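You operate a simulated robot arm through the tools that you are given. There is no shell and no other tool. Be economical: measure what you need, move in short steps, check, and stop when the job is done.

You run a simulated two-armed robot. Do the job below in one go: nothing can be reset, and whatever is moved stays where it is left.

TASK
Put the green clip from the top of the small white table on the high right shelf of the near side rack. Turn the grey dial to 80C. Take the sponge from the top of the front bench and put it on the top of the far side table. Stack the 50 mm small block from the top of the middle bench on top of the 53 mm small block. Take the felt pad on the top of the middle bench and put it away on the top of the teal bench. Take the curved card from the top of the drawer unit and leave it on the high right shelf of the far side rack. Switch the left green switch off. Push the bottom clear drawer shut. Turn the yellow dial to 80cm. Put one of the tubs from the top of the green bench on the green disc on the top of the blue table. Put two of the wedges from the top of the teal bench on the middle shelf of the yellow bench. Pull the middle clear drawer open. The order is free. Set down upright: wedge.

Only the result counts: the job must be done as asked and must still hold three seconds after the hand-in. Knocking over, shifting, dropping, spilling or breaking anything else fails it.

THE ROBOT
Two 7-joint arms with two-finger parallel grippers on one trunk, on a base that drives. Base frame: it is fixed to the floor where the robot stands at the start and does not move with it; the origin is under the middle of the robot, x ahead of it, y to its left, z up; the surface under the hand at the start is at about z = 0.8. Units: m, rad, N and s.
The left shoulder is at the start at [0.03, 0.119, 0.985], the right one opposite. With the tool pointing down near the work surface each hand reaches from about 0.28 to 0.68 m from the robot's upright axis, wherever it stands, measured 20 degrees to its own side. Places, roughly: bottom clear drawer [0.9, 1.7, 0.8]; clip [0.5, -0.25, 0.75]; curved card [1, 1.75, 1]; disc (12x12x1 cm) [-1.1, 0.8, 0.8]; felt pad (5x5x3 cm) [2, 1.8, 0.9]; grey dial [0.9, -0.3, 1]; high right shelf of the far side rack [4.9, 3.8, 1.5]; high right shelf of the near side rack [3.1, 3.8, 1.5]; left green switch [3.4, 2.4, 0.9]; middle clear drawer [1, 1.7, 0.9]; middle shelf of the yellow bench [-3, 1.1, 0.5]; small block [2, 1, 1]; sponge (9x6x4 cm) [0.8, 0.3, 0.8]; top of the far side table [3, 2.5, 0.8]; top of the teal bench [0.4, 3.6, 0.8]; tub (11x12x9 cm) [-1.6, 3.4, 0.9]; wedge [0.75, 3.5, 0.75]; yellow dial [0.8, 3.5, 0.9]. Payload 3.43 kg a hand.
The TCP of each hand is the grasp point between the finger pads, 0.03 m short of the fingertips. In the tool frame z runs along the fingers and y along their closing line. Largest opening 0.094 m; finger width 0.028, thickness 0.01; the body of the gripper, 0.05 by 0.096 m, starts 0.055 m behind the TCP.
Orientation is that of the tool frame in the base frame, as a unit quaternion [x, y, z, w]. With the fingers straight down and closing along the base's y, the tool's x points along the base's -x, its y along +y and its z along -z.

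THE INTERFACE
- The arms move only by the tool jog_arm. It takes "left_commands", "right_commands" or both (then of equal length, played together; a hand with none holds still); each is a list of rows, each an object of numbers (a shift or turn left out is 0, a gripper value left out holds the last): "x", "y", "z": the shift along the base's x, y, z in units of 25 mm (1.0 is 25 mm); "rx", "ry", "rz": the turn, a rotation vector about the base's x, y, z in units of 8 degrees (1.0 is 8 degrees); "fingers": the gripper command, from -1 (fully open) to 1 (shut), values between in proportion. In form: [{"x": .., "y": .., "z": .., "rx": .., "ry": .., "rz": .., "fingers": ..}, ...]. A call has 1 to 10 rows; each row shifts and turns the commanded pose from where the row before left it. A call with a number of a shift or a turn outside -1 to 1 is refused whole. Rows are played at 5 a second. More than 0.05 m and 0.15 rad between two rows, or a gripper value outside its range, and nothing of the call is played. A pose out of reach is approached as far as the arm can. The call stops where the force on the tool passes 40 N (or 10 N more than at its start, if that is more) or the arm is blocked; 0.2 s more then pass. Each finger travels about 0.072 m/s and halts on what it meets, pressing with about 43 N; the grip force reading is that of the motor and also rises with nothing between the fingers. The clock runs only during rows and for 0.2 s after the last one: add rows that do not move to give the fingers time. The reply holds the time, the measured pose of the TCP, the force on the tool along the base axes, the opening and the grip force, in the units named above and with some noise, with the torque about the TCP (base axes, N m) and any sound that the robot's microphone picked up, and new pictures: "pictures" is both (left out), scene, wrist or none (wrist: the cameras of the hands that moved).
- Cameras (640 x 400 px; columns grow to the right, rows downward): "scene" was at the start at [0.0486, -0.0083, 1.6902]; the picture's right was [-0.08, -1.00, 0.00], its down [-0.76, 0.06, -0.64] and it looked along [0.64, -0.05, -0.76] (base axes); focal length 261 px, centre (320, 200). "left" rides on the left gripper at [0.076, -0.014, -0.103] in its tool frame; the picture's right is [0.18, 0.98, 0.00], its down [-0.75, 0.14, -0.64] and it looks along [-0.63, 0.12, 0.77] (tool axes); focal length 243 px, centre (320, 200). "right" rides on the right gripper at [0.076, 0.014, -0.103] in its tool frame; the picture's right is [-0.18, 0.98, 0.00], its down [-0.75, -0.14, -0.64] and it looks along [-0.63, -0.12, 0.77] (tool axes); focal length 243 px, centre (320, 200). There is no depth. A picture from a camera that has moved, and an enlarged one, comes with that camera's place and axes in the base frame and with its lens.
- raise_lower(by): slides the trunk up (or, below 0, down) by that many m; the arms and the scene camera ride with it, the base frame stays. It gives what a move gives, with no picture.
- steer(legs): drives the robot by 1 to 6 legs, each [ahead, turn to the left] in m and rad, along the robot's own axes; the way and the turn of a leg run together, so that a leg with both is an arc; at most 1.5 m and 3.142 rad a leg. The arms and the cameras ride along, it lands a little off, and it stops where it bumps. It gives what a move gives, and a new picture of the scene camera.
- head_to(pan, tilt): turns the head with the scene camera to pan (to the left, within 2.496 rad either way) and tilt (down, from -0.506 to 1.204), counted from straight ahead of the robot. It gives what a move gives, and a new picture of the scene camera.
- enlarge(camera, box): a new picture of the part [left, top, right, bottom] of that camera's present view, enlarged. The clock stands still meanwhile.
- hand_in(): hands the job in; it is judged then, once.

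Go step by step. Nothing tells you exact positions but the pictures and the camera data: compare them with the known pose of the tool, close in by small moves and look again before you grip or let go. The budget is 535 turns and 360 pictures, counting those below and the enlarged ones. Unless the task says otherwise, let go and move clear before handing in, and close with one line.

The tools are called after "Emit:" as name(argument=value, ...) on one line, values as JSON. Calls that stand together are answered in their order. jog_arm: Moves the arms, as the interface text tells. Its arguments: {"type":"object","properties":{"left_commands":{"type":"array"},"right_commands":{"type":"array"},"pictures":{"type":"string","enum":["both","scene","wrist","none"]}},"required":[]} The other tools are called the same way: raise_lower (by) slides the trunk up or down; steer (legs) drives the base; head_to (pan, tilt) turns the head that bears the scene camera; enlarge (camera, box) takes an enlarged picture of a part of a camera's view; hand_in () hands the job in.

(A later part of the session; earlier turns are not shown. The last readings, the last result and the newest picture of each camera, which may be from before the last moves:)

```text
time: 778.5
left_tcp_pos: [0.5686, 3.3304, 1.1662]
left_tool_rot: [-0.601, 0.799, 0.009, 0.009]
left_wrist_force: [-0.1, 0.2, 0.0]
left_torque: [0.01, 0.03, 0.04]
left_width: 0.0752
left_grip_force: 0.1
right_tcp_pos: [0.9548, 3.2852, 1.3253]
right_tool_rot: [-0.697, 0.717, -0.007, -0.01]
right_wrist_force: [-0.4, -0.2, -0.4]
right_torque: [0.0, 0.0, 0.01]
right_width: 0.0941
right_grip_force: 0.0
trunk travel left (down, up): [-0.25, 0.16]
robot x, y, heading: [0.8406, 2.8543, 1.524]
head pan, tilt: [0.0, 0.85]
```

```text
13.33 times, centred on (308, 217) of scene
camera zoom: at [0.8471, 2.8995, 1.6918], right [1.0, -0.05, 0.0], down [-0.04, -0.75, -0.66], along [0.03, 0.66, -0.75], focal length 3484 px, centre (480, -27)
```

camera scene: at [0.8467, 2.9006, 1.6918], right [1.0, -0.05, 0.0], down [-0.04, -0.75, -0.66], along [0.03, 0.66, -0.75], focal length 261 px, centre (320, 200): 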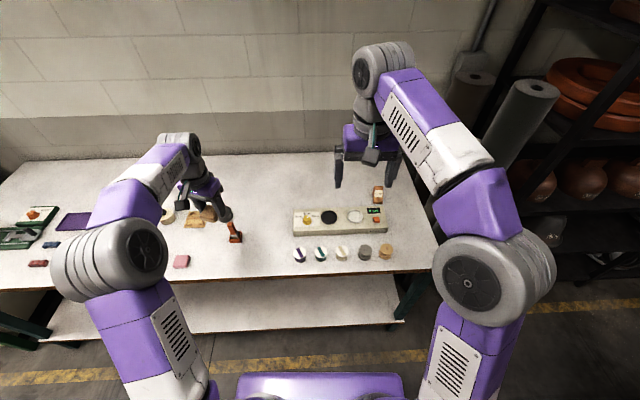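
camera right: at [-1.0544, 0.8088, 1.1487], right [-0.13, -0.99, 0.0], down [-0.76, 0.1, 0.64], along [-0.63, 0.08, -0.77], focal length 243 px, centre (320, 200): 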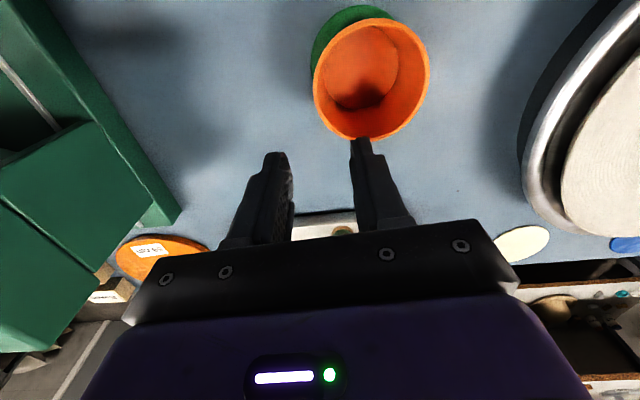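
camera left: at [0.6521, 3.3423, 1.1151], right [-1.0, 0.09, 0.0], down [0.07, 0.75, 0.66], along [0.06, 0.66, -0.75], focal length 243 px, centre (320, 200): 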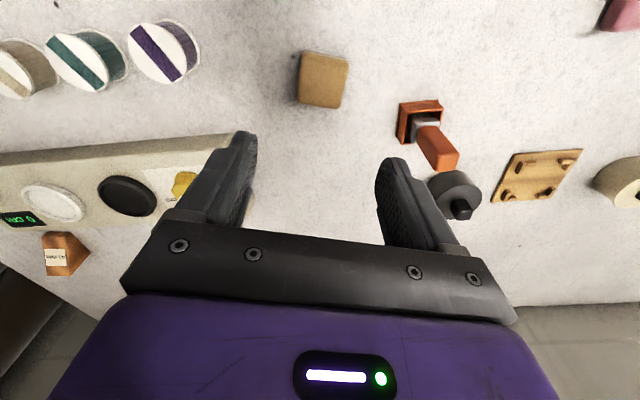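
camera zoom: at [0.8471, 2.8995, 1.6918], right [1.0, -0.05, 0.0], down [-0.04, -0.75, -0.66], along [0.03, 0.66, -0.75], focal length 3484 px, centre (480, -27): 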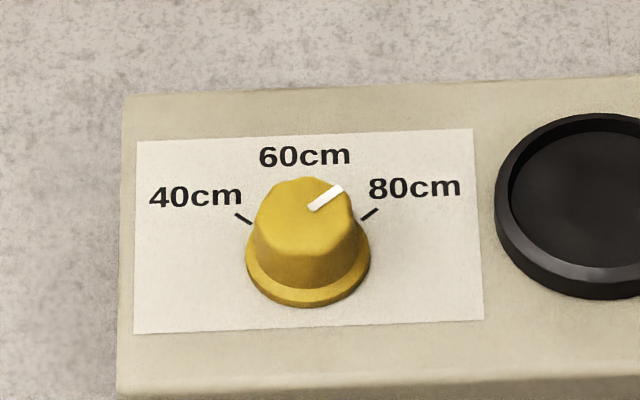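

Emit:
head_to(pan=0, tilt=0.6)

Emit:
steer(legs=[[0, 1.618], [0.88, 0], [0, 1.571], [1.4, 0], [1.4, 0], [1.1, 0]])

```text
time: 779.2
left_tcp_pos: [0.5685, 3.3321, 1.1655]
left_tool_rot: [-0.602, 0.798, 0.01, 0.009]
left_wrist_force: [0.4, -1.1, 0.9]
left_torque: [-0.04, 0.01, 0.02]
left_width: 0.0754
left_grip_force: 0.0
right_tcp_pos: [0.9551, 3.2856, 1.3264]
right_tool_rot: [-0.697, 0.717, -0.007, -0.009]
right_wrist_force: [0.8, 0.3, -0.3]
right_torque: [-0.03, -0.03, 0.02]
right_width: 0.0937
right_grip_force: 0.0
trunk travel left (down, up): [-0.25, 0.16]
robot x, y, heading: [0.844, 2.8545, 1.521]
head pan, tilt: [0.0, 0.6]
camera scene: at [0.8473, 2.9107, 1.7126], right [1.0, -0.05, 0.0], down [-0.03, -0.56, -0.82], along [0.04, 0.82, -0.57], focal length 261 px, centre (320, 200)
```

scene: 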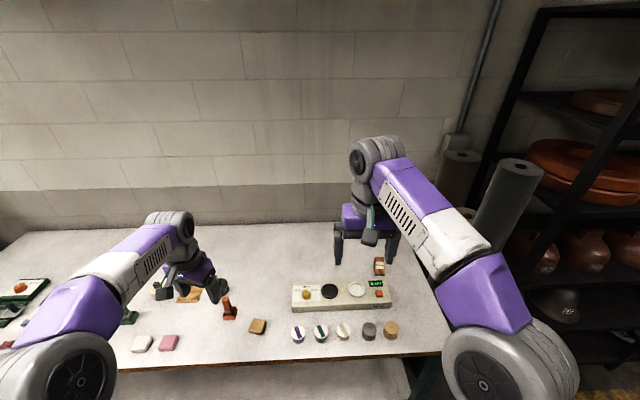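

```text
time: 809.8
left_tcp_pos: [0.0243, -1.4876, 1.1654]
left_tool_rot: [0.808, 0.59, -0.009, 0.009]
left_wrist_force: [-0.5, -0.7, -0.4]
left_torque: [-0.01, 0.0, 0.0]
left_width: 0.0753
left_grip_force: 0.0
right_tcp_pos: [-0.3591, -1.432, 1.3264]
right_tool_rot: [0.727, 0.687, 0.009, -0.006]
right_wrist_force: [-1.1, -0.3, 0.3]
right_torque: [0.02, -0.02, 0.0]
right_width: 0.0939
right_grip_force: 0.0
trunk travel left (down, up): [-0.25, 0.16]
robot x, y, heading: [-0.2348, -1.0019, -1.648]
head pan, tilt: [0.0, 0.6]
camera scene: at [-0.2381, -1.0628, 1.7127], right [-1.0, 0.08, 0.0], down [0.04, 0.56, -0.82], along [-0.07, -0.82, -0.57], focal length 261 px, centre (320, 200)
```

scene: 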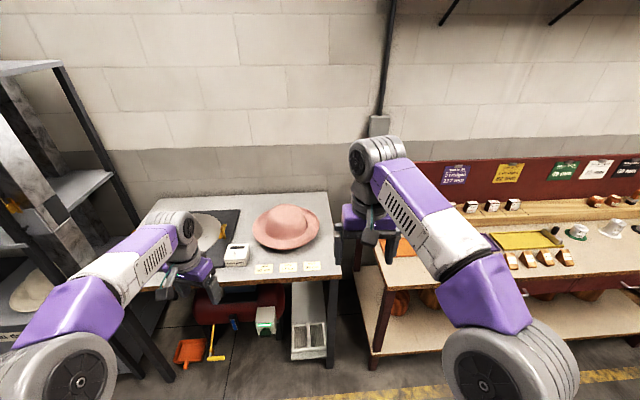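

Emit:
steer(legs=[[0, 1.63], [1.2, 0], [1.05, 0], [0, 0.98]])

```text
time: 827.4
left_tcp_pos: [2.0507, -0.4925, 1.1663]
left_tool_rot: [-0.358, 0.934, 0.005, 0.011]
left_wrist_force: [-0.6, 0.2, 0.7]
left_torque: [0.02, -0.02, -0.01]
left_width: 0.075
left_grip_force: 0.0
right_tcp_pos: [2.3511, -0.7347, 1.3257]
right_tool_rot: [-0.472, 0.881, -0.004, -0.011]
right_wrist_force: [-0.4, -0.1, 0.7]
right_torque: [0.0, 0.0, 0.02]
right_width: 0.094
right_grip_force: 0.1
trunk travel left (down, up): [-0.25, 0.16]
robot x, y, heading: [2.029, -1.0398, 0.959]
head pan, tilt: [0.0, 0.6]
camera scene: at [2.0632, -0.9955, 1.7127], right [0.82, -0.57, 0.0], down [-0.32, -0.46, -0.83], along [0.47, 0.68, -0.56], focal length 261 px, centre (320, 200)
```

scene: 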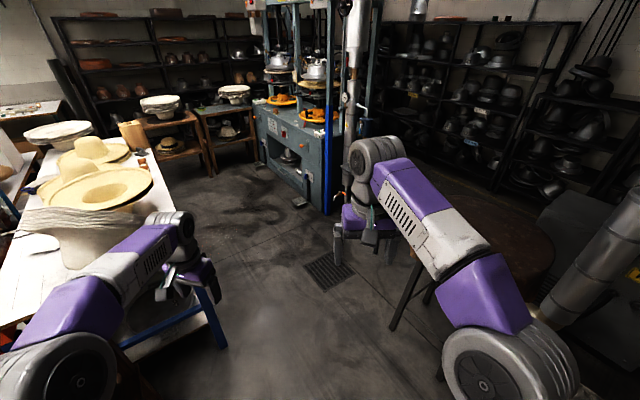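

Emit:
steer(legs=[[0, 0.07], [1.05, 0], [0, 0.54], [1.05, 0], [0, 1.571]])

Emit:
head_to(pan=0, tilt=0.85)

```text
time: 843.4
left_tcp_pos: [2.1027, 0.5942, 1.166]
left_tool_rot: [0.991, -0.13, -0.013, 0.001]
left_wrist_force: [0.3, 0.1, 0.2]
left_torque: [-0.01, 0.0, 0.03]
left_width: 0.0753
left_grip_force: 0.1
right_tcp_pos: [2.1409, 0.9795, 1.3257]
right_tool_rot: [1.0, -0.004, 0.01, 0.002]
right_wrist_force: [0.1, -0.2, -0.6]
right_torque: [0.04, -0.02, 0.0]
right_width: 0.0941
right_grip_force: 0.0
trunk travel left (down, up): [-0.25, 0.16]
robot x, y, heading: [2.5725, 0.8785, 3.111]
head pan, tilt: [0.0, 0.6]
camera scene: at [2.5182, 0.8774, 1.7127], right [0.03, 1.0, 0.0], down [0.56, -0.02, -0.83], along [-0.82, 0.03, -0.56], focal length 261 px, centre (320, 200)
```

scene: 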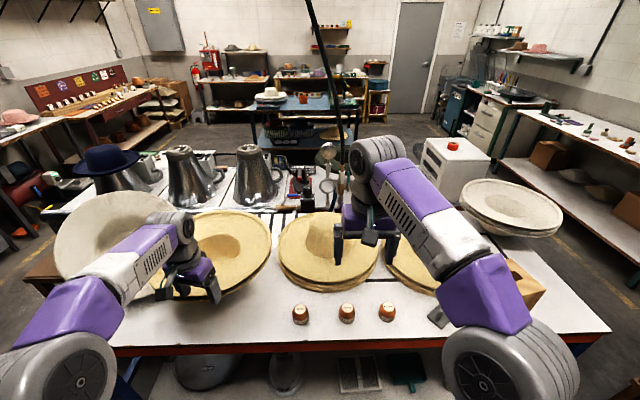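

```text
time: 844.2
left_tcp_pos: [2.1038, 0.594, 1.1661]
left_tool_rot: [0.992, -0.129, -0.012, 0.0]
left_wrist_force: [-0.7, 0.1, 0.4]
left_torque: [-0.02, 0.02, 0.0]
left_width: 0.0753
left_grip_force: 0.1
right_tcp_pos: [2.1407, 0.9802, 1.3261]
right_tool_rot: [1.0, -0.004, 0.01, 0.001]
right_wrist_force: [-0.2, -0.2, 0.4]
right_torque: [-0.01, 0.01, 0.01]
right_width: 0.0939
right_grip_force: 0.1
trunk travel left (down, up): [-0.25, 0.16]
robot x, y, heading: [2.5782, 0.8822, 3.105]
head pan, tilt: [0.0, 0.85]
camera scene: at [2.5283, 0.8773, 1.6919], right [0.03, 1.0, 0.0], down [0.75, -0.02, -0.66], along [-0.66, 0.02, -0.75], focal length 261 px, centre (320, 200)
```

scene: 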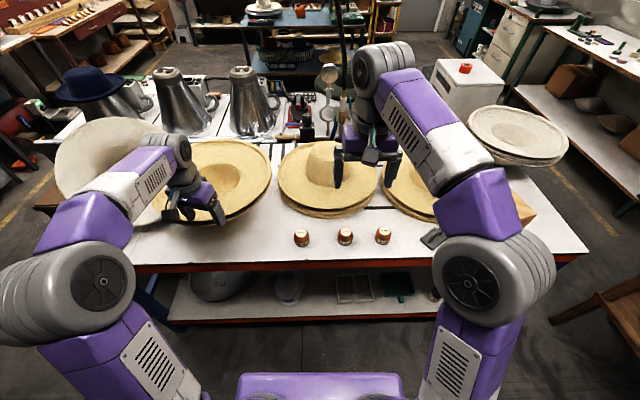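

Emit:
enlarge(camera="scene", box=[280, 215, 408, 265])

```text
5.00 times, centred on (344, 240) of scene
camera zoom: at [2.5283, 0.8773, 1.6919], right [0.03, 1.0, 0.0], down [0.75, -0.02, -0.66], along [-0.66, 0.02, -0.75], focal length 1307 px, centre (200, 0)
```

zoom: 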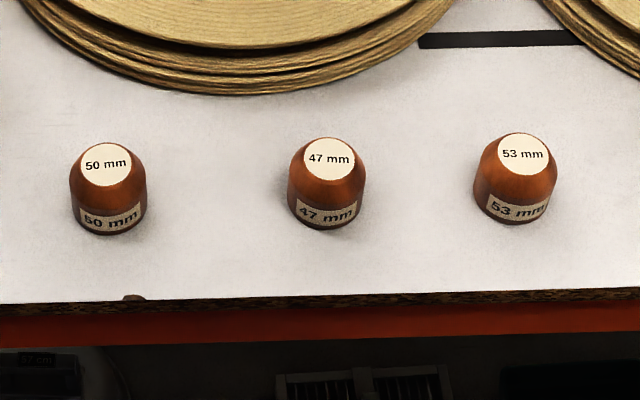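

Emit:
jog_arm(right_commands=[{"x": -0.56, "y": -0.61, "z": -0.9, "fingers": -0.6}, {"x": -0.56, "y": -0.61, "z": -0.9}, {"x": -0.56, "y": -0.61, "z": -0.9}, {"x": -0.56, "y": -0.61, "z": -0.9}, {"x": -0.56, "y": -0.61, "z": -0.9}, {"x": -0.56, "y": -0.61, "z": -0.9}, {"x": -0.56, "y": -0.61, "z": -0.9}, {"x": -0.56, "y": -0.61, "z": -0.9}, {"x": -0.56, "y": -0.61, "z": -0.9}, {"x": -0.56, "y": -0.61, "z": -0.9}], left_commands=[{"y": -0.8, "x": 0.3}, {"y": -0.8, "x": 0.3}, {"y": -0.8, "x": 0.3}, {"y": -0.8, "x": 0.3}, {}, {}, {}, {}, {}, {}], pictures="wrist")

```text
time: 846.4
left_tcp_pos: [2.1337, 0.5142, 1.1654]
left_tool_rot: [0.992, -0.129, -0.012, -0.001]
left_wrist_force: [-0.2, -1.1, 0.4]
left_torque: [0.02, -0.01, 0.0]
left_width: 0.0753
left_grip_force: 0.0
right_tcp_pos: [1.9997, 0.8271, 1.0975]
right_tool_rot: [1.0, -0.003, 0.012, 0.002]
right_wrist_force: [-0.1, 0.2, -0.9]
right_torque: [-0.04, 0.0, -0.05]
right_width: 0.0751
right_grip_force: 0.1
trunk travel left (down, up): [-0.25, 0.16]
robot x, y, heading: [2.5724, 0.8813, 3.109]
head pan, tilt: [0.0, 0.85]
camera right: at [2.0727, 0.8118, 1.2021], right [-0.19, -0.98, 0.0], down [-0.77, 0.15, 0.62], along [-0.61, 0.12, -0.78], focal length 243 px, centre (320, 200)
camera left: at [2.2126, 0.507, 1.2648], right [-0.07, -1.0, 0.0], down [-0.75, 0.05, 0.66], along [-0.66, 0.05, -0.75], focal length 243 px, centre (320, 200)
```

right: 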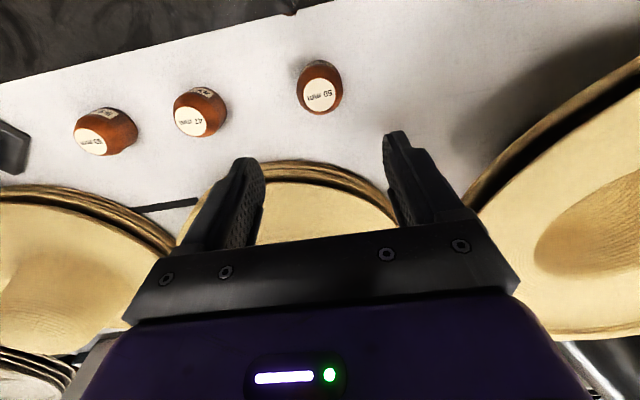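
left: 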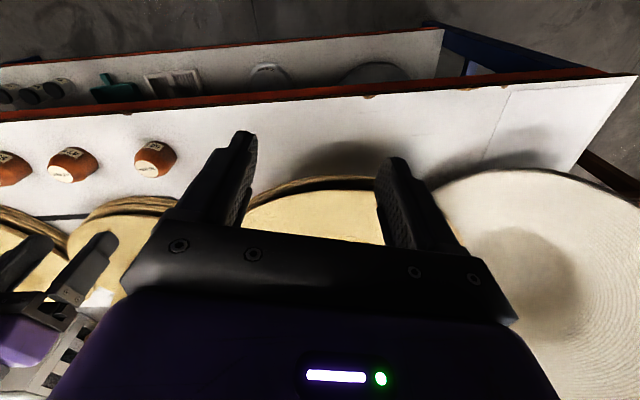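

Emit:
jog_arm(right_commands=[{"z": -0.9, "ry": 0.17}, {"z": -0.9}, {"z": -0.9}, {"z": -0.9}, {"z": -0.9}, {"z": -0.8}, {}], pictures="wrist")

```text
time: 848.0
left_tcp_pos: [2.1335, 0.513, 1.1671]
left_tool_rot: [0.992, -0.129, -0.013, 0.0]
left_wrist_force: [0.9, 0.4, 0.2]
left_torque: [0.02, -0.02, 0.05]
left_width: 0.0751
left_grip_force: 0.1
right_tcp_pos: [1.9996, 0.8275, 0.9676]
right_tool_rot: [1.0, -0.003, 0.0, 0.001]
right_wrist_force: [-0.6, -0.2, -0.3]
right_torque: [-0.03, -0.03, -0.02]
right_width: 0.0751
right_grip_force: 0.1
trunk travel left (down, up): [-0.25, 0.16]
robot x, y, heading: [2.5755, 0.8798, 3.116]
head pan, tilt: [0.0, 0.85]
camera right: at [2.0759, 0.8126, 1.069], right [-0.19, -0.98, 0.0], down [-0.75, 0.15, 0.64], along [-0.63, 0.12, -0.77], focal length 243 px, centre (320, 200)
```

right: 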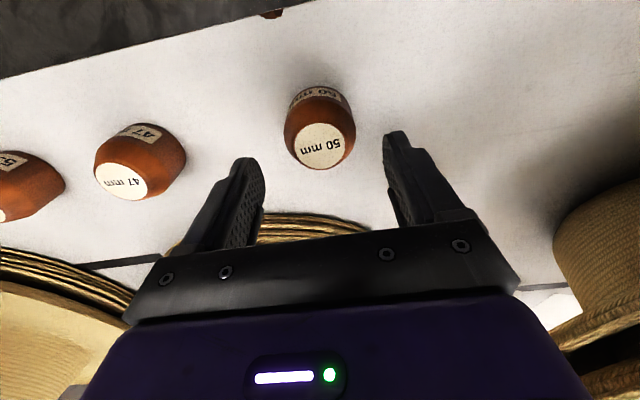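

Emit:
jog_arm(right_commands=[{"z": -0.9}, {"z": -0.9}, {"z": -0.8}, {"fingers": 0}, {"fingers": 1}, {}, {}], pictures="wrist")

```text
time: 849.6
left_tcp_pos: [2.133, 0.5133, 1.1667]
left_tool_rot: [0.992, -0.128, -0.012, 0.0]
left_wrist_force: [-0.5, 0.1, 0.4]
left_torque: [-0.01, 0.01, 0.02]
left_width: 0.0752
left_grip_force: 0.1
right_tcp_pos: [2.0003, 0.828, 0.9028]
right_tool_rot: [1.0, -0.004, -0.001, 0.001]
right_wrist_force: [-1.7, 1.4, 4.1]
right_torque: [0.18, 0.08, 0.06]
right_width: 0.0549
right_grip_force: 42.8
trunk travel left (down, up): [-0.25, 0.16]
robot x, y, heading: [2.5755, 0.8788, 3.11]
head pan, tilt: [0.0, 0.85]
camera right: at [2.0764, 0.8136, 1.0053], right [-0.19, -0.98, 0.0], down [-0.75, 0.15, 0.64], along [-0.63, 0.12, -0.77], focal length 243 px, centre (320, 200)
```

right: 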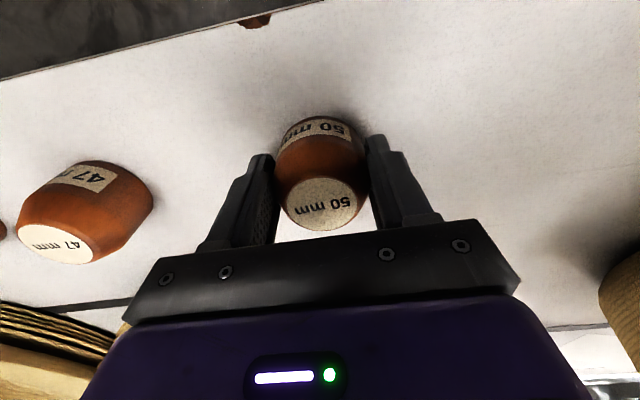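

Emit:
jog_arm(right_commands=[{"z": 0.5}, {"z": 1}, {"z": 1}, {"z": 1}, {"z": 1}, {"z": 1}, {"z": 0.5, "y": 0.5}, {"y": 1}, {"y": 1}, {"y": 1}], pictures="none")

Emit:
jog_arm(right_commands=[{"y": 1}, {"y": 1}, {"y": 1}, {"y": 1}, {"y": 1}, {"y": 1}, {"y": 1}, {"y": 1}, {"y": 0.4}, {}], pictures="both")

```text
time: 851.8
left_tcp_pos: [2.1333, 0.5149, 1.1652]
left_tool_rot: [0.992, -0.129, -0.012, 0.001]
left_wrist_force: [-0.5, -0.2, 0.6]
left_torque: [-0.04, -0.02, 0.0]
left_width: 0.0756
left_grip_force: 0.0
right_tcp_pos: [1.9995, 0.915, 1.0528]
right_tool_rot: [1.0, -0.004, 0.001, 0.003]
right_wrist_force: [-0.4, 0.0, -0.6]
right_torque: [0.0, -0.01, 0.01]
right_width: 0.0546
right_grip_force: 42.8
trunk travel left (down, up): [-0.25, 0.16]
robot x, y, heading: [2.5762, 0.8774, 3.11]
head pan, tilt: [0.0, 0.85]
```

```text
time: 854.0
left_tcp_pos: [2.1338, 0.5136, 1.165]
left_tool_rot: [0.992, -0.129, -0.012, 0.0]
left_wrist_force: [0.5, 0.6, -0.1]
left_torque: [-0.02, -0.02, 0.0]
left_width: 0.075
left_grip_force: 0.1
right_tcp_pos: [2.0014, 1.1272, 1.0544]
right_tool_rot: [1.0, -0.003, 0.0, 0.003]
right_wrist_force: [0.1, -0.5, -1.1]
right_torque: [0.03, -0.03, -0.04]
right_width: 0.0545
right_grip_force: 43.5
trunk travel left (down, up): [-0.25, 0.16]
robot x, y, heading: [2.5756, 0.8784, 3.112]
head pan, tilt: [0.0, 0.85]
camera scene: at [2.5282, 0.8773, 1.6918], right [0.03, 1.0, 0.0], down [0.75, -0.02, -0.66], along [-0.66, 0.02, -0.75], focal length 261 px, centre (320, 200)
camera right: at [2.0766, 1.111, 1.1562], right [-0.19, -0.98, 0.0], down [-0.75, 0.15, 0.64], along [-0.63, 0.12, -0.77], focal length 243 px, centre (320, 200)
```

scene: 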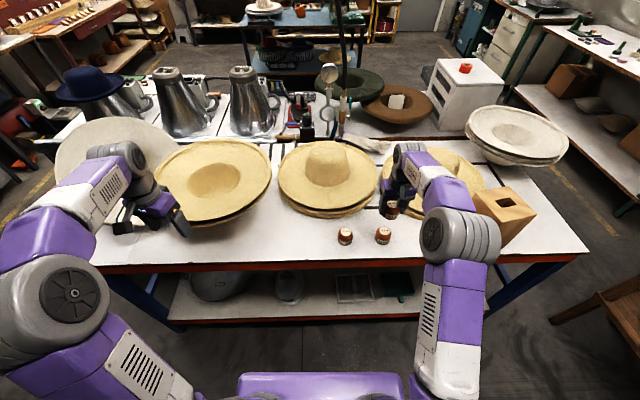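
right: 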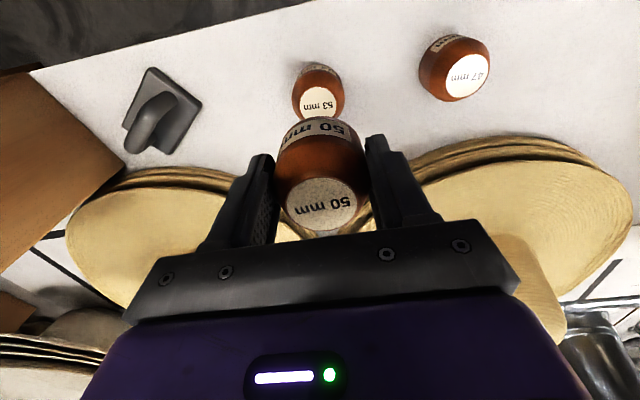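

Emit:
jog_arm(right_commands=[{"z": -0.8, "y": -0.04}, {"z": -0.8}, {"z": -0.8}, {"z": -0.3}, {}], pictures="both")

Emit:
enlarge(camera="scene", box=[350, 180, 446, 250])

```text
time: 855.2
left_tcp_pos: [2.1343, 0.5131, 1.1665]
left_tool_rot: [0.992, -0.129, -0.012, 0.0]
left_wrist_force: [0.4, -0.5, 0.7]
left_torque: [0.0, -0.01, -0.01]
left_width: 0.0753
left_grip_force: 0.1
right_tcp_pos: [2.0005, 1.1241, 0.9846]
right_tool_rot: [1.0, -0.004, 0.0, 0.001]
right_wrist_force: [-0.3, -0.6, -1.1]
right_torque: [-0.02, -0.04, -0.01]
right_width: 0.0546
right_grip_force: 43.1
trunk travel left (down, up): [-0.25, 0.16]
robot x, y, heading: [2.5755, 0.877, 3.111]
head pan, tilt: [0.0, 0.85]
camera scene: at [2.5282, 0.8772, 1.6918], right [0.03, 1.0, 0.0], down [0.75, -0.02, -0.66], along [-0.66, 0.02, -0.75], focal length 261 px, centre (320, 200)
camera right: at [2.0759, 1.1097, 1.0874], right [-0.19, -0.98, 0.0], down [-0.75, 0.15, 0.64], along [-0.63, 0.12, -0.77], focal length 243 px, centre (320, 200)
```

scene: 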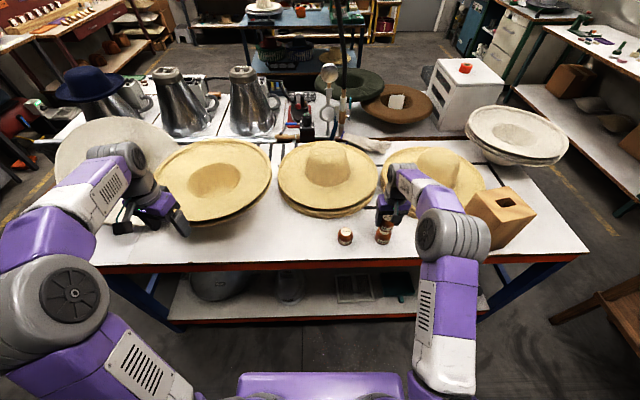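
right: 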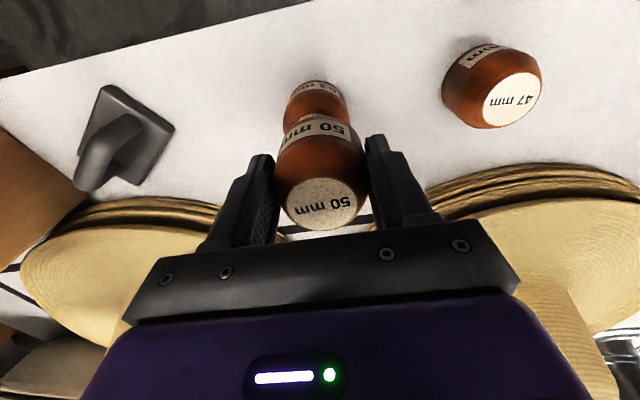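

```text
5.71 times, centred on (398, 215) of scene
camera zoom: at [2.5282, 0.8772, 1.6918], right [0.03, 1.0, 0.0], down [0.75, -0.02, -0.66], along [-0.66, 0.02, -0.75], focal length 1493 px, centre (-126, 114)
```

zoom: 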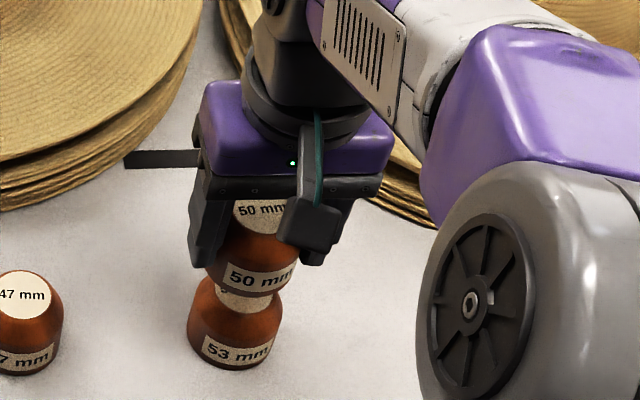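

Emit:
jog_arm(right_commands=[{"z": -0.3, "y": 0.08}, {"z": -0.2}, {"z": -0.12}, {}], pictures="none")

```text
time: 856.2
left_tcp_pos: [2.1337, 0.5145, 1.167]
left_tool_rot: [0.992, -0.129, -0.012, 0.0]
left_wrist_force: [0.8, 0.7, 0.2]
left_torque: [0.0, -0.01, 0.03]
left_width: 0.0752
left_grip_force: 0.1
right_tcp_pos: [2.0013, 1.1278, 0.9709]
right_tool_rot: [1.0, -0.004, 0.0, 0.002]
right_wrist_force: [0.3, 0.6, -0.1]
right_torque: [0.01, 0.0, 0.02]
right_width: 0.0545
right_grip_force: 43.5
trunk travel left (down, up): [-0.25, 0.16]
robot x, y, heading: [2.5774, 0.8816, 3.111]
head pan, tilt: [0.0, 0.85]
```

Emit:
jog_arm(right_commands=[{"z": -0.1}, {"z": -0.1}, {"z": -0.1}, {}], pictures="none")

Emit:
enlarge(camera="scene", box=[360, 190, 424, 250])

```text
time: 857.2
left_tcp_pos: [2.1348, 0.5132, 1.1664]
left_tool_rot: [0.992, -0.129, -0.012, 0.0]
left_wrist_force: [-0.2, -0.3, -0.2]
left_torque: [0.02, 0.01, 0.02]
left_width: 0.0751
left_grip_force: 0.0
right_tcp_pos: [2.0011, 1.128, 0.9617]
right_tool_rot: [1.0, -0.004, 0.0, 0.001]
right_wrist_force: [0.2, 0.0, -1.5]
right_torque: [0.01, 0.0, 0.02]
right_width: 0.0546
right_grip_force: 43.0
trunk travel left (down, up): [-0.25, 0.16]
robot x, y, heading: [2.5734, 0.8772, 3.107]
head pan, tilt: [0.0, 0.85]
```

```text
6.67 times, centred on (392, 220) of scene
camera zoom: at [2.5282, 0.8773, 1.6918], right [0.03, 1.0, 0.0], down [0.75, -0.02, -0.66], along [-0.66, 0.02, -0.75], focal length 1742 px, centre (-160, 67)
```

zoom: 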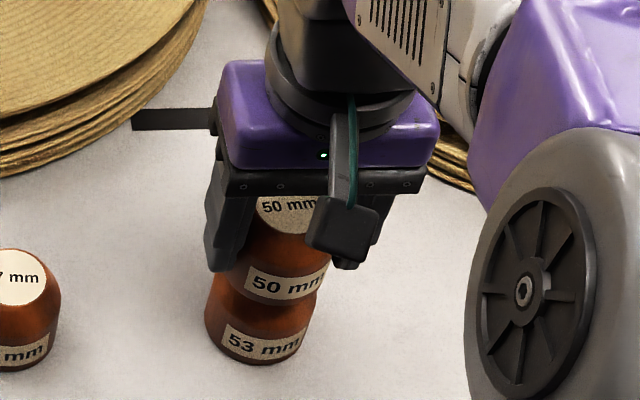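

Emit:
jog_arm(right_commands=[{"y": -0.1}, {"z": -0.1}, {"z": -0.1}, {}], pictures="none")

```text
time: 858.2
left_tcp_pos: [2.1339, 0.5133, 1.1663]
left_tool_rot: [0.992, -0.129, -0.011, 0.001]
left_wrist_force: [0.5, 1.0, -0.1]
left_torque: [-0.01, 0.02, -0.05]
left_width: 0.0751
left_grip_force: 0.0
right_tcp_pos: [2.0, 1.1255, 0.9567]
right_tool_rot: [1.0, -0.003, 0.0, 0.001]
right_wrist_force: [0.1, -0.3, -0.7]
right_torque: [0.0, 0.0, 0.02]
right_width: 0.0546
right_grip_force: 43.2
trunk travel left (down, up): [-0.25, 0.16]
robot x, y, heading: [2.5743, 0.8769, 3.114]
head pan, tilt: [0.0, 0.85]
```

Emit:
jog_arm(right_commands=[{"z": -0.1}, {"z": -0.1}, {"z": -0.1}, {}], pictures="none")

```text
time: 859.2
left_tcp_pos: [2.1374, 0.5134, 1.1669]
left_tool_rot: [0.991, -0.13, -0.014, 0.0]
left_wrist_force: [1.2, 0.3, -0.4]
left_torque: [-0.03, 0.04, 0.01]
left_width: 0.0753
left_grip_force: 0.0
right_tcp_pos: [1.9999, 1.1234, 0.9546]
right_tool_rot: [1.0, -0.003, -0.005, 0.001]
right_wrist_force: [2.9, 1.9, 37.6]
right_torque: [0.23, -0.23, -0.01]
right_width: 0.0545
right_grip_force: 42.8
trunk travel left (down, up): [-0.25, 0.16]
robot x, y, heading: [2.5776, 0.8809, 3.106]
head pan, tilt: [0.0, 0.85]
```

Emit:
jog_arm(right_commands=[{"z": 0.15}, {}], pictures="wrist")

Emit:
enlarge(camera="scene", box=[360, 190, 424, 250])

```text
time: 859.8
left_tcp_pos: [2.1347, 0.5136, 1.1657]
left_tool_rot: [0.992, -0.129, -0.014, 0.0]
left_wrist_force: [0.1, 0.9, 0.5]
left_torque: [0.01, 0.01, 0.0]
left_width: 0.0753
left_grip_force: 0.1
right_tcp_pos: [2.0011, 1.1245, 0.9548]
right_tool_rot: [1.0, -0.003, -0.002, 0.002]
right_wrist_force: [-3.7, 0.6, 22.3]
right_torque: [0.16, 0.37, 0.0]
right_width: 0.0543
right_grip_force: 43.4
trunk travel left (down, up): [-0.25, 0.16]
robot x, y, heading: [2.5772, 0.8779, 3.11]
head pan, tilt: [0.0, 0.85]
camera right: at [2.0767, 1.1096, 1.0569], right [-0.19, -0.98, 0.0], down [-0.75, 0.15, 0.64], along [-0.63, 0.12, -0.76], focal length 243 px, centre (320, 200)
```

right: 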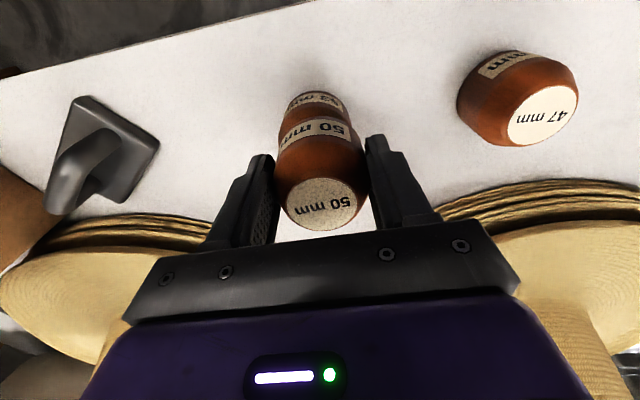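

```text
6.67 times, centred on (392, 220) of scene
camera zoom: at [2.5299, 0.8764, 1.6918], right [0.03, 1.0, 0.0], down [0.75, -0.02, -0.66], along [-0.66, 0.02, -0.75], focal length 1742 px, centre (-160, 67)
```

zoom: 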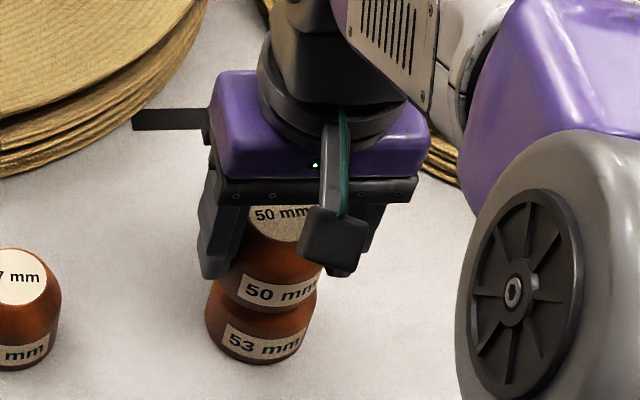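

Emit:
jog_arm(right_commands=[{"z": 0.08}, {}], pictures="none")

```text
time: 860.4
left_tcp_pos: [2.1348, 0.5139, 1.1658]
left_tool_rot: [0.992, -0.128, -0.013, 0.001]
left_wrist_force: [-0.1, -0.3, -0.7]
left_torque: [0.01, 0.01, -0.04]
left_width: 0.075
left_grip_force: 0.1
right_tcp_pos: [2.0013, 1.1246, 0.9548]
right_tool_rot: [1.0, -0.003, 0.001, 0.002]
right_wrist_force: [-3.0, 1.3, 11.1]
right_torque: [0.17, 0.36, 0.03]
right_width: 0.0548
right_grip_force: 42.8
trunk travel left (down, up): [-0.25, 0.16]
robot x, y, heading: [2.5751, 0.8782, 3.109]
head pan, tilt: [0.0, 0.85]
```

Emit:
jog_arm(right_commands=[{"z": 0.05}, {"fingers": -0.3}, {}, {}], pictures="wrist")

```text
time: 861.4
left_tcp_pos: [2.1336, 0.514, 1.1658]
left_tool_rot: [0.992, -0.129, -0.013, 0.0]
left_wrist_force: [1.2, 0.1, -0.3]
left_torque: [-0.03, 0.0, 0.0]
left_width: 0.0752
left_grip_force: 0.1
right_tcp_pos: [2.0008, 1.1244, 0.9558]
right_tool_rot: [1.0, -0.004, -0.001, 0.002]
right_wrist_force: [0.1, -0.1, -0.2]
right_torque: [0.01, -0.02, -0.01]
right_width: 0.0612
right_grip_force: 0.2
trunk travel left (down, up): [-0.25, 0.16]
robot x, y, heading: [2.572, 0.8786, 3.107]
head pan, tilt: [0.0, 0.85]
camera right: at [2.0756, 1.1093, 1.0591], right [-0.19, -0.98, 0.0], down [-0.75, 0.15, 0.64], along [-0.63, 0.12, -0.77], focal length 243 px, centre (320, 200)
```

right: 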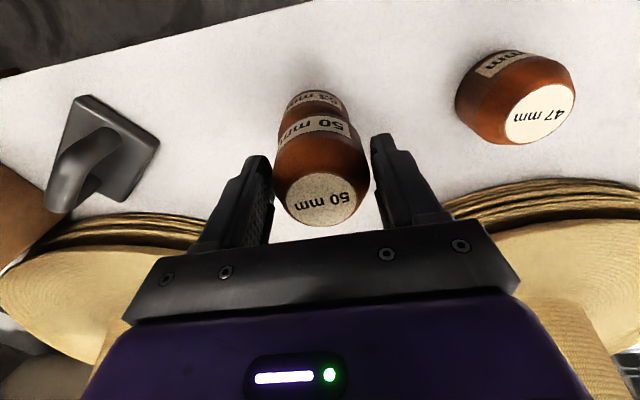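

Stack is standing. Widen a bit and lift straight up.

Emit:
jog_arm(right_commands=[{"fingers": -0.7}, {}, {"z": 0.6}, {"z": 0.9}, {"z": 1}, {"z": 1}, {"z": 1}, {"z": 1}, {"z": 1}], pictures="both")

```text
time: 863.4
left_tcp_pos: [2.1338, 0.5137, 1.1664]
left_tool_rot: [0.992, -0.128, -0.012, 0.001]
left_wrist_force: [0.3, 0.3, -0.6]
left_torque: [-0.02, 0.02, 0.01]
left_width: 0.075
left_grip_force: 0.0
right_tcp_pos: [2.001, 1.1233, 1.1195]
right_tool_rot: [1.0, -0.003, 0.0, 0.002]
right_wrist_force: [0.1, 0.3, 0.9]
right_torque: [0.02, 0.04, -0.01]
right_width: 0.0799
right_grip_force: 0.2
trunk travel left (down, up): [-0.25, 0.16]
robot x, y, heading: [2.5724, 0.8772, 3.106]
head pan, tilt: [0.0, 0.85]
camera scene: at [2.5287, 0.8771, 1.6918], right [0.03, 1.0, 0.0], down [0.75, -0.02, -0.66], along [-0.66, 0.02, -0.75], focal length 261 px, centre (320, 200)
camera right: at [2.0764, 1.1085, 1.2224], right [-0.19, -0.98, 0.0], down [-0.75, 0.15, 0.64], along [-0.63, 0.12, -0.77], focal length 243 px, centre (320, 200)
```

scene: 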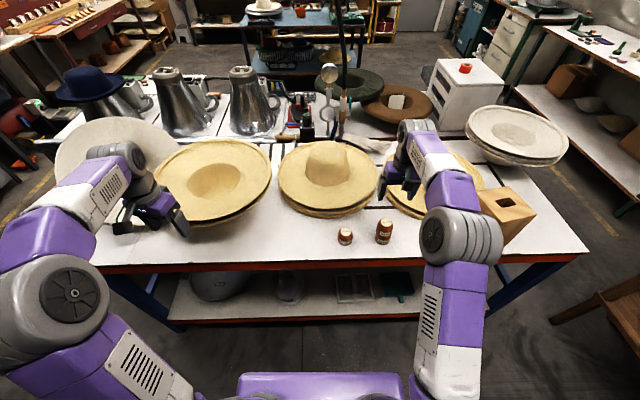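
right: 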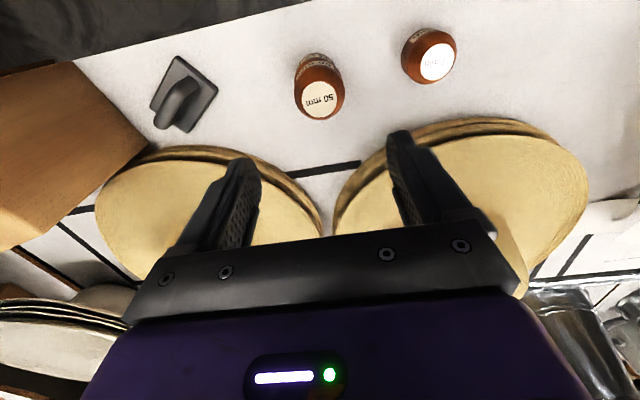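

Emit:
jog_arm(right_commands=[{"z": 1}, {"z": 1}, {"z": 1}, {"z": 1, "x": 0.8}, {"z": 1, "x": 0.9}, {"z": 1, "x": 0.9}, {"z": 1, "x": 0.9}, {"x": 0.9}, {"x": 0.9}, {"x": 0.9}], left_commands=[{"x": 0.8, "z": 0.5}, {"x": 0.8, "z": 0.5}, {"x": 0.8, "z": 0.5}, {"x": 0.5, "z": 0.5}, {}, {}, {}, {}, {}, {}], pictures="none")

Emit:
steer(legs=[[0.0, -1.536], [1.03, 0], [0, -1.571]])

Emit:
head_to(pan=0.3, tilt=0.85)

```text
time: 865.6
left_tcp_pos: [2.2071, 0.5136, 1.215]
left_tool_rot: [0.992, -0.128, -0.012, 0.0]
left_wrist_force: [0.0, -0.1, 0.7]
left_torque: [0.0, 0.01, 0.0]
left_width: 0.0753
left_grip_force: 0.2
right_tcp_pos: [2.1574, 1.124, 1.2962]
right_tool_rot: [1.0, -0.004, 0.0, 0.002]
right_wrist_force: [-0.5, -0.4, 1.7]
right_torque: [0.0, 0.03, 0.01]
right_width: 0.0799
right_grip_force: 0.1
trunk travel left (down, up): [-0.25, 0.16]
robot x, y, heading: [2.5724, 0.877, 3.106]
head pan, tilt: [0.0, 0.85]
```

```text
time: 878.6
left_tcp_pos: [2.9242, 2.275, 1.215]
left_tool_rot: [0.123, 0.992, 0.0, 0.013]
left_wrist_force: [0.0, 0.3, -0.4]
left_torque: [0.0, 0.04, 0.0]
left_width: 0.0751
left_grip_force: 0.1
right_tcp_pos: [2.9833, 1.6654, 1.2945]
right_tool_rot: [-0.005, 1.0, 0.002, 0.0]
right_wrist_force: [-0.5, -0.4, -0.1]
right_torque: [-0.04, -0.01, 0.0]
right_width: 0.08
right_grip_force: 0.1
trunk travel left (down, up): [-0.25, 0.16]
robot x, y, heading: [2.5594, 1.9046, -0.021]
head pan, tilt: [0.0, 0.85]
camera scene: at [2.6119, 1.9025, 1.6918], right [-0.01, -1.0, 0.0], down [-0.75, 0.01, -0.66], along [0.66, -0.01, -0.75], focal length 261 px, centre (320, 200)
```

scene: 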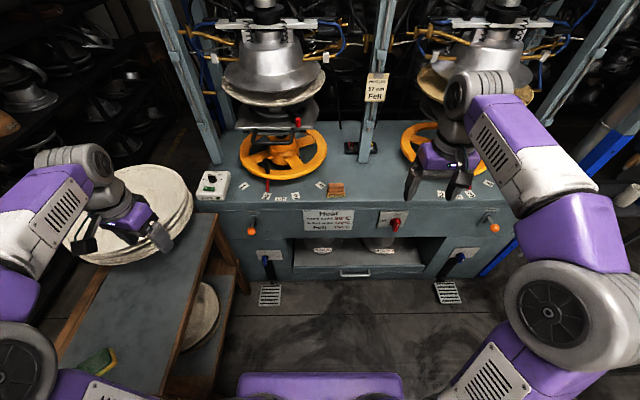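

```text
time: 879.4
left_tcp_pos: [2.9257, 2.2753, 1.215]
left_tool_rot: [0.123, 0.992, 0.0, 0.011]
left_wrist_force: [-0.1, 0.4, 0.5]
left_torque: [0.02, 0.02, -0.01]
left_width: 0.0754
left_grip_force: 0.1
right_tcp_pos: [2.9841, 1.6644, 1.2943]
right_tool_rot: [-0.004, 1.0, 0.001, -0.001]
right_wrist_force: [0.1, 0.2, -0.3]
right_torque: [0.0, -0.02, -0.01]
right_width: 0.0799
right_grip_force: 0.1
trunk travel left (down, up): [-0.25, 0.16]
robot x, y, heading: [2.5633, 1.9074, -0.016]
head pan, tilt: [0.3, 0.85]
camera scene: at [2.6087, 1.9257, 1.6918], right [0.28, -0.96, 0.0], down [-0.72, -0.21, -0.66], along [0.63, 0.19, -0.75], focal length 261 px, centre (320, 200)
```

scene: 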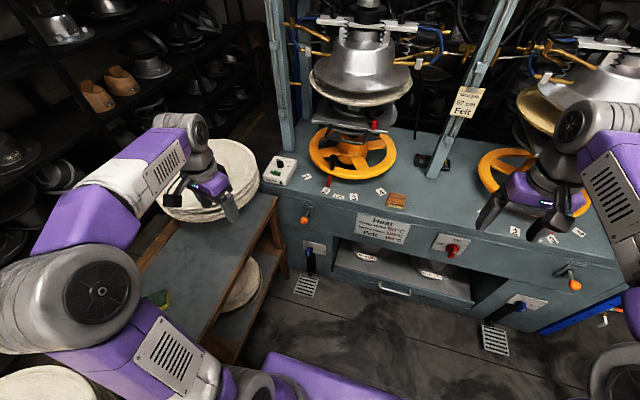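

Emit:
jog_arm(left_commands=[{"rz": 1, "fingers": 1}, {"rz": 1}, {"rz": 1}, {"rz": 1}, {"rz": 1}, {"rz": 1}, {"rz": 1}, {"rz": 1}, {"rz": 1}, {"rz": 1}], pictures="none")

Emit:
jog_arm(left_commands=[{"rz": 1}, {"rz": 1}, {"rz": 1}, {"rx": 0.95}, {"rx": 0.95}, {"rx": 0.95}, {"rx": 0.95}, {}], pictures="none")

Emit:
steer(legs=[[0.35, 0.016]])

```text
time: 881.6
left_tcp_pos: [2.9252, 2.2748, 1.2152]
left_tool_rot: [-0.546, 0.838, 0.009, 0.009]
left_wrist_force: [0.2, 0.2, -0.4]
left_torque: [-0.02, 0.0, -0.02]
left_width: 0.0003
left_grip_force: 32.8
right_tcp_pos: [2.9833, 1.6649, 1.2962]
right_tool_rot: [-0.005, 1.0, 0.001, 0.0]
right_wrist_force: [0.0, -0.3, -0.1]
right_torque: [-0.01, 0.01, 0.0]
right_width: 0.08
right_grip_force: 0.1
trunk travel left (down, up): [-0.25, 0.16]
robot x, y, heading: [2.5618, 1.9036, -0.017]
head pan, tilt: [0.3, 0.85]
```

```text
time: 883.4
left_tcp_pos: [2.9259, 2.2761, 1.2163]
left_tool_rot: [0.681, -0.678, -0.195, -0.194]
left_wrist_force: [-0.2, 1.2, -0.4]
left_torque: [-0.03, -0.01, 0.01]
left_width: 0.0
left_grip_force: 33.3
right_tcp_pos: [2.9839, 1.6654, 1.2954]
right_tool_rot: [-0.005, 1.0, 0.002, 0.0]
right_wrist_force: [-0.1, 1.1, 0.6]
right_torque: [0.0, -0.01, -0.04]
right_width: 0.0802
right_grip_force: 0.1
trunk travel left (down, up): [-0.25, 0.16]
robot x, y, heading: [2.5641, 1.905, -0.019]
head pan, tilt: [0.3, 0.85]
```

```text
time: 885.7
left_tcp_pos: [3.269, 2.2814, 1.216]
left_tool_rot: [0.687, -0.674, -0.196, -0.191]
left_wrist_force: [0.4, 0.6, -0.6]
left_torque: [0.03, 0.05, -0.01]
left_width: 0.0001
left_grip_force: 32.9
right_tcp_pos: [3.3406, 1.6723, 1.2959]
right_tool_rot: [-0.015, 1.0, 0.001, 0.0]
right_wrist_force: [0.3, 0.4, -0.4]
right_torque: [-0.02, 0.0, 0.02]
right_width: 0.0797
right_grip_force: 0.1
trunk travel left (down, up): [-0.25, 0.16]
robot x, y, heading: [2.9123, 1.9043, 0.003]
head pan, tilt: [0.3, 0.85]
camera scene: at [2.9596, 1.9251, 1.6918], right [0.3, -0.95, 0.0], down [-0.72, -0.23, -0.66], along [0.63, 0.2, -0.75], focal length 261 px, centre (320, 200)
```

scene: 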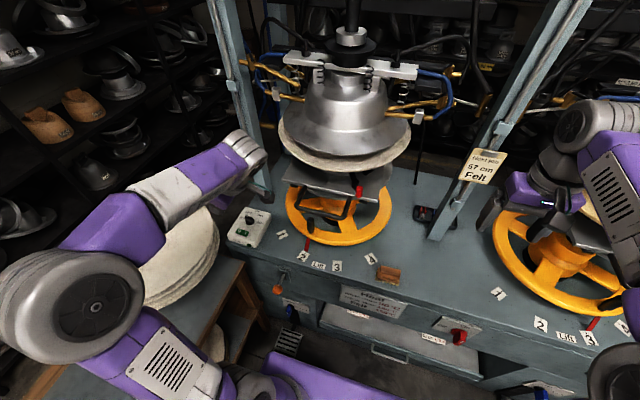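

Emit:
enlarge(camera="scene", box=[216, 200, 280, 250])

```text
8.00 times, centred on (248, 225) of scene
camera zoom: at [2.9596, 1.9251, 1.6918], right [0.3, -0.95, 0.0], down [-0.72, -0.23, -0.66], along [0.63, 0.2, -0.75], focal length 2091 px, centre (896, 0)
```

zoom: 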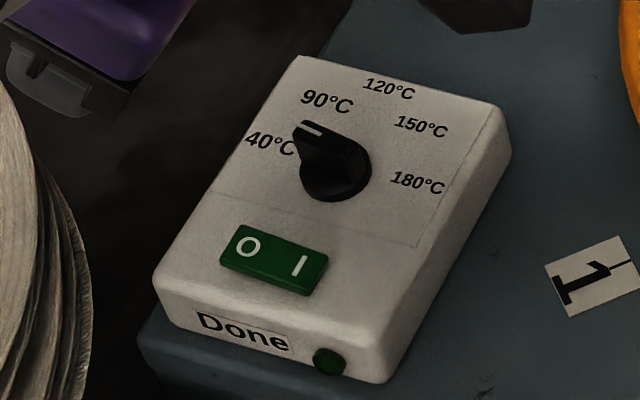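

Emit:
jog_arm(left_commands=[{"rx": -0.7, "y": 0.6}, {"rx": -0.7, "y": 0.6}, {"rx": -0.7, "y": 0.6}, {"x": 0.9, "y": 0.5}, {"x": 0.9, "y": 0.5}, {"x": 0.9, "y": 0.5}, {"x": 0.9, "y": 0.5}, {"x": 0.9}, {"x": 0.9}, {}], pictures="both")

```text
time: 887.9
left_tcp_pos: [3.4011, 2.3782, 1.2145]
left_tool_rot: [0.708, -0.694, -0.097, -0.088]
left_wrist_force: [0.1, 0.0, 0.0]
left_torque: [-0.02, -0.02, -0.02]
left_width: 0.0
left_grip_force: 32.6
right_tcp_pos: [3.3392, 1.6721, 1.2952]
right_tool_rot: [-0.015, 1.0, 0.002, 0.001]
right_wrist_force: [-0.1, -0.5, 0.3]
right_torque: [0.01, -0.01, 0.0]
right_width: 0.0799
right_grip_force: 0.0
trunk travel left (down, up): [-0.25, 0.16]
robot x, y, heading: [2.9128, 1.9076, 0.007]
head pan, tilt: [0.3, 0.85]
camera scene: at [2.958, 1.925, 1.6919], right [0.3, -0.95, 0.0], down [-0.72, -0.23, -0.66], along [0.63, 0.2, -0.75], focal length 261 px, centre (320, 200)
camera left: at [3.4189, 2.2771, 1.2924], right [-0.98, -0.2, -0.04], down [-0.15, 0.56, 0.82], along [-0.14, 0.81, -0.58], focal length 243 px, centre (320, 200)
```

scene: 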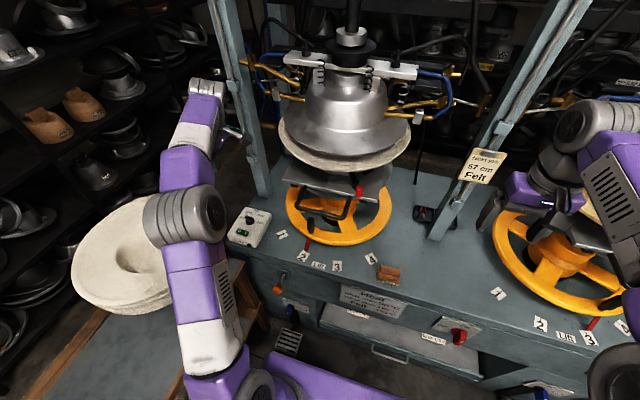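
left: 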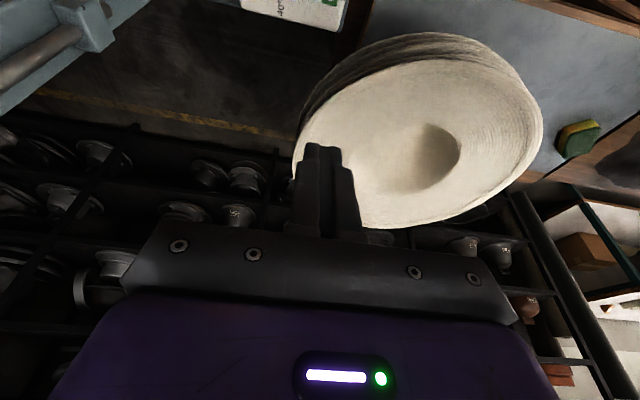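

Emit:
jog_arm(left_commands=[{"z": -1, "x": 0.3}, {"z": -1}, {"z": -1}, {"z": -1}, {"z": -1}, {"z": -1}, {"z": -1}, {"z": -1}, {}], pictures="both")

Emit:
enlarge(camera="scene", box=[190, 180, 286, 250])

```text
time: 889.9
left_tcp_pos: [3.4109, 2.3758, 1.0165]
left_tool_rot: [0.708, -0.694, -0.097, -0.089]
left_wrist_force: [0.9, 0.0, 0.1]
left_torque: [-0.01, 0.0, 0.04]
left_width: 0.0
left_grip_force: 32.7
right_tcp_pos: [3.34, 1.6716, 1.2961]
right_tool_rot: [-0.015, 1.0, 0.002, 0.0]
right_wrist_force: [-0.6, -0.2, -0.8]
right_torque: [0.02, 0.0, 0.0]
right_width: 0.0802
right_grip_force: 0.2
trunk travel left (down, up): [-0.25, 0.16]
robot x, y, heading: [2.9186, 1.9041, 0.004]
head pan, tilt: [0.3, 0.85]
camera scene: at [2.9586, 1.9249, 1.6918], right [0.3, -0.95, 0.0], down [-0.72, -0.23, -0.66], along [0.63, 0.2, -0.75], focal length 261 px, centre (320, 200)
camera left: at [3.4281, 2.2757, 1.0945], right [-0.98, -0.2, -0.04], down [-0.15, 0.56, 0.82], along [-0.14, 0.81, -0.58], focal length 243 px, centre (320, 200)
```

scene: 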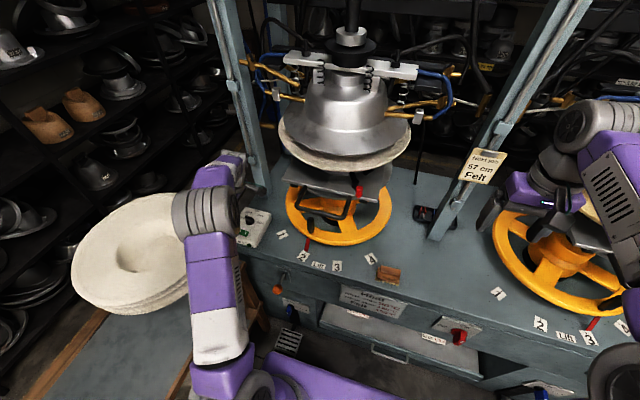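
left: 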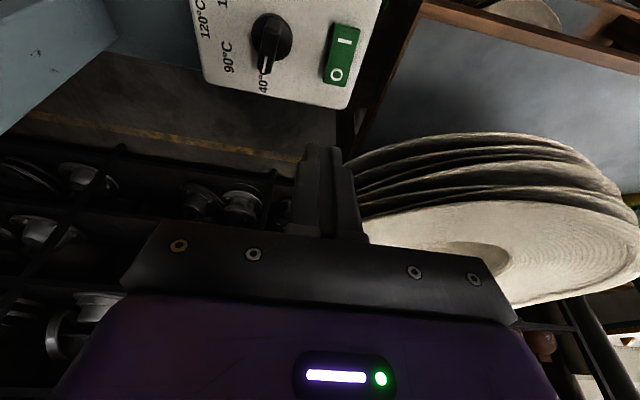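

```text
5.71 times, centred on (238, 215) of scene
camera zoom: at [2.9586, 1.9249, 1.6918], right [0.3, -0.95, 0.0], down [-0.72, -0.23, -0.66], along [0.63, 0.2, -0.75], focal length 1493 px, centre (789, 114)
```

zoom: 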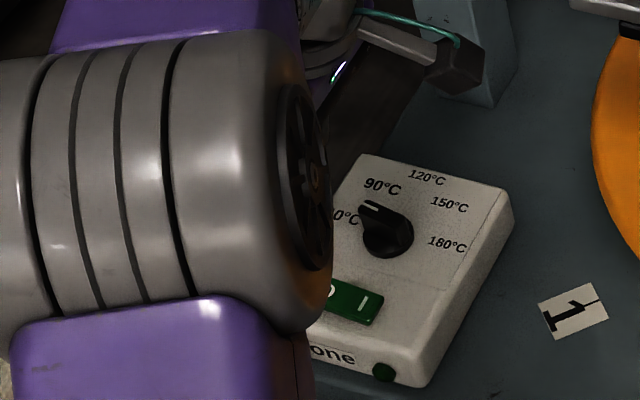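

Emit:
jog_arm(left_commands=[{"z": -0.8, "x": -0.25, "y": 0.1}, {"z": -0.8}, {"z": -0.8}, {"z": -0.8}, {}], pictures="wrist")

```text
time: 891.1
left_tcp_pos: [3.4029, 2.3792, 0.9351]
left_tool_rot: [0.708, -0.694, -0.096, -0.088]
left_wrist_force: [-1.3, 0.8, 0.2]
left_torque: [-0.01, 0.02, -0.01]
left_width: 0.0001
left_grip_force: 33.1
right_tcp_pos: [3.3397, 1.6725, 1.2954]
right_tool_rot: [-0.015, 1.0, 0.002, 0.0]
right_wrist_force: [-0.6, -0.3, 0.7]
right_torque: [0.01, -0.01, -0.02]
right_width: 0.08
right_grip_force: 0.0
trunk travel left (down, up): [-0.25, 0.16]
robot x, y, heading: [2.915, 1.9028, 0.009]
head pan, tilt: [0.3, 0.85]
camera left: at [3.4207, 2.2783, 1.0135], right [-0.98, -0.2, -0.04], down [-0.15, 0.56, 0.82], along [-0.14, 0.81, -0.58], focal length 243 px, centre (320, 200)
```

left: 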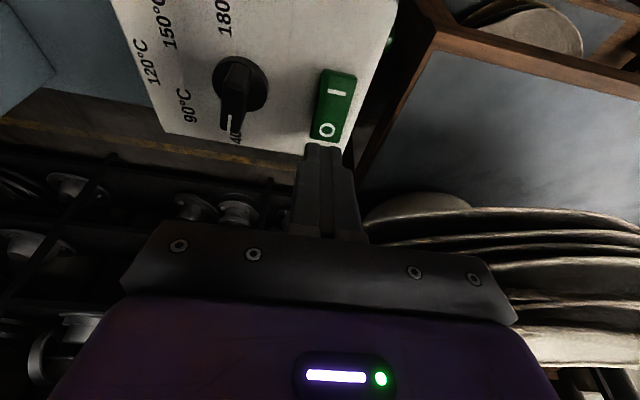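

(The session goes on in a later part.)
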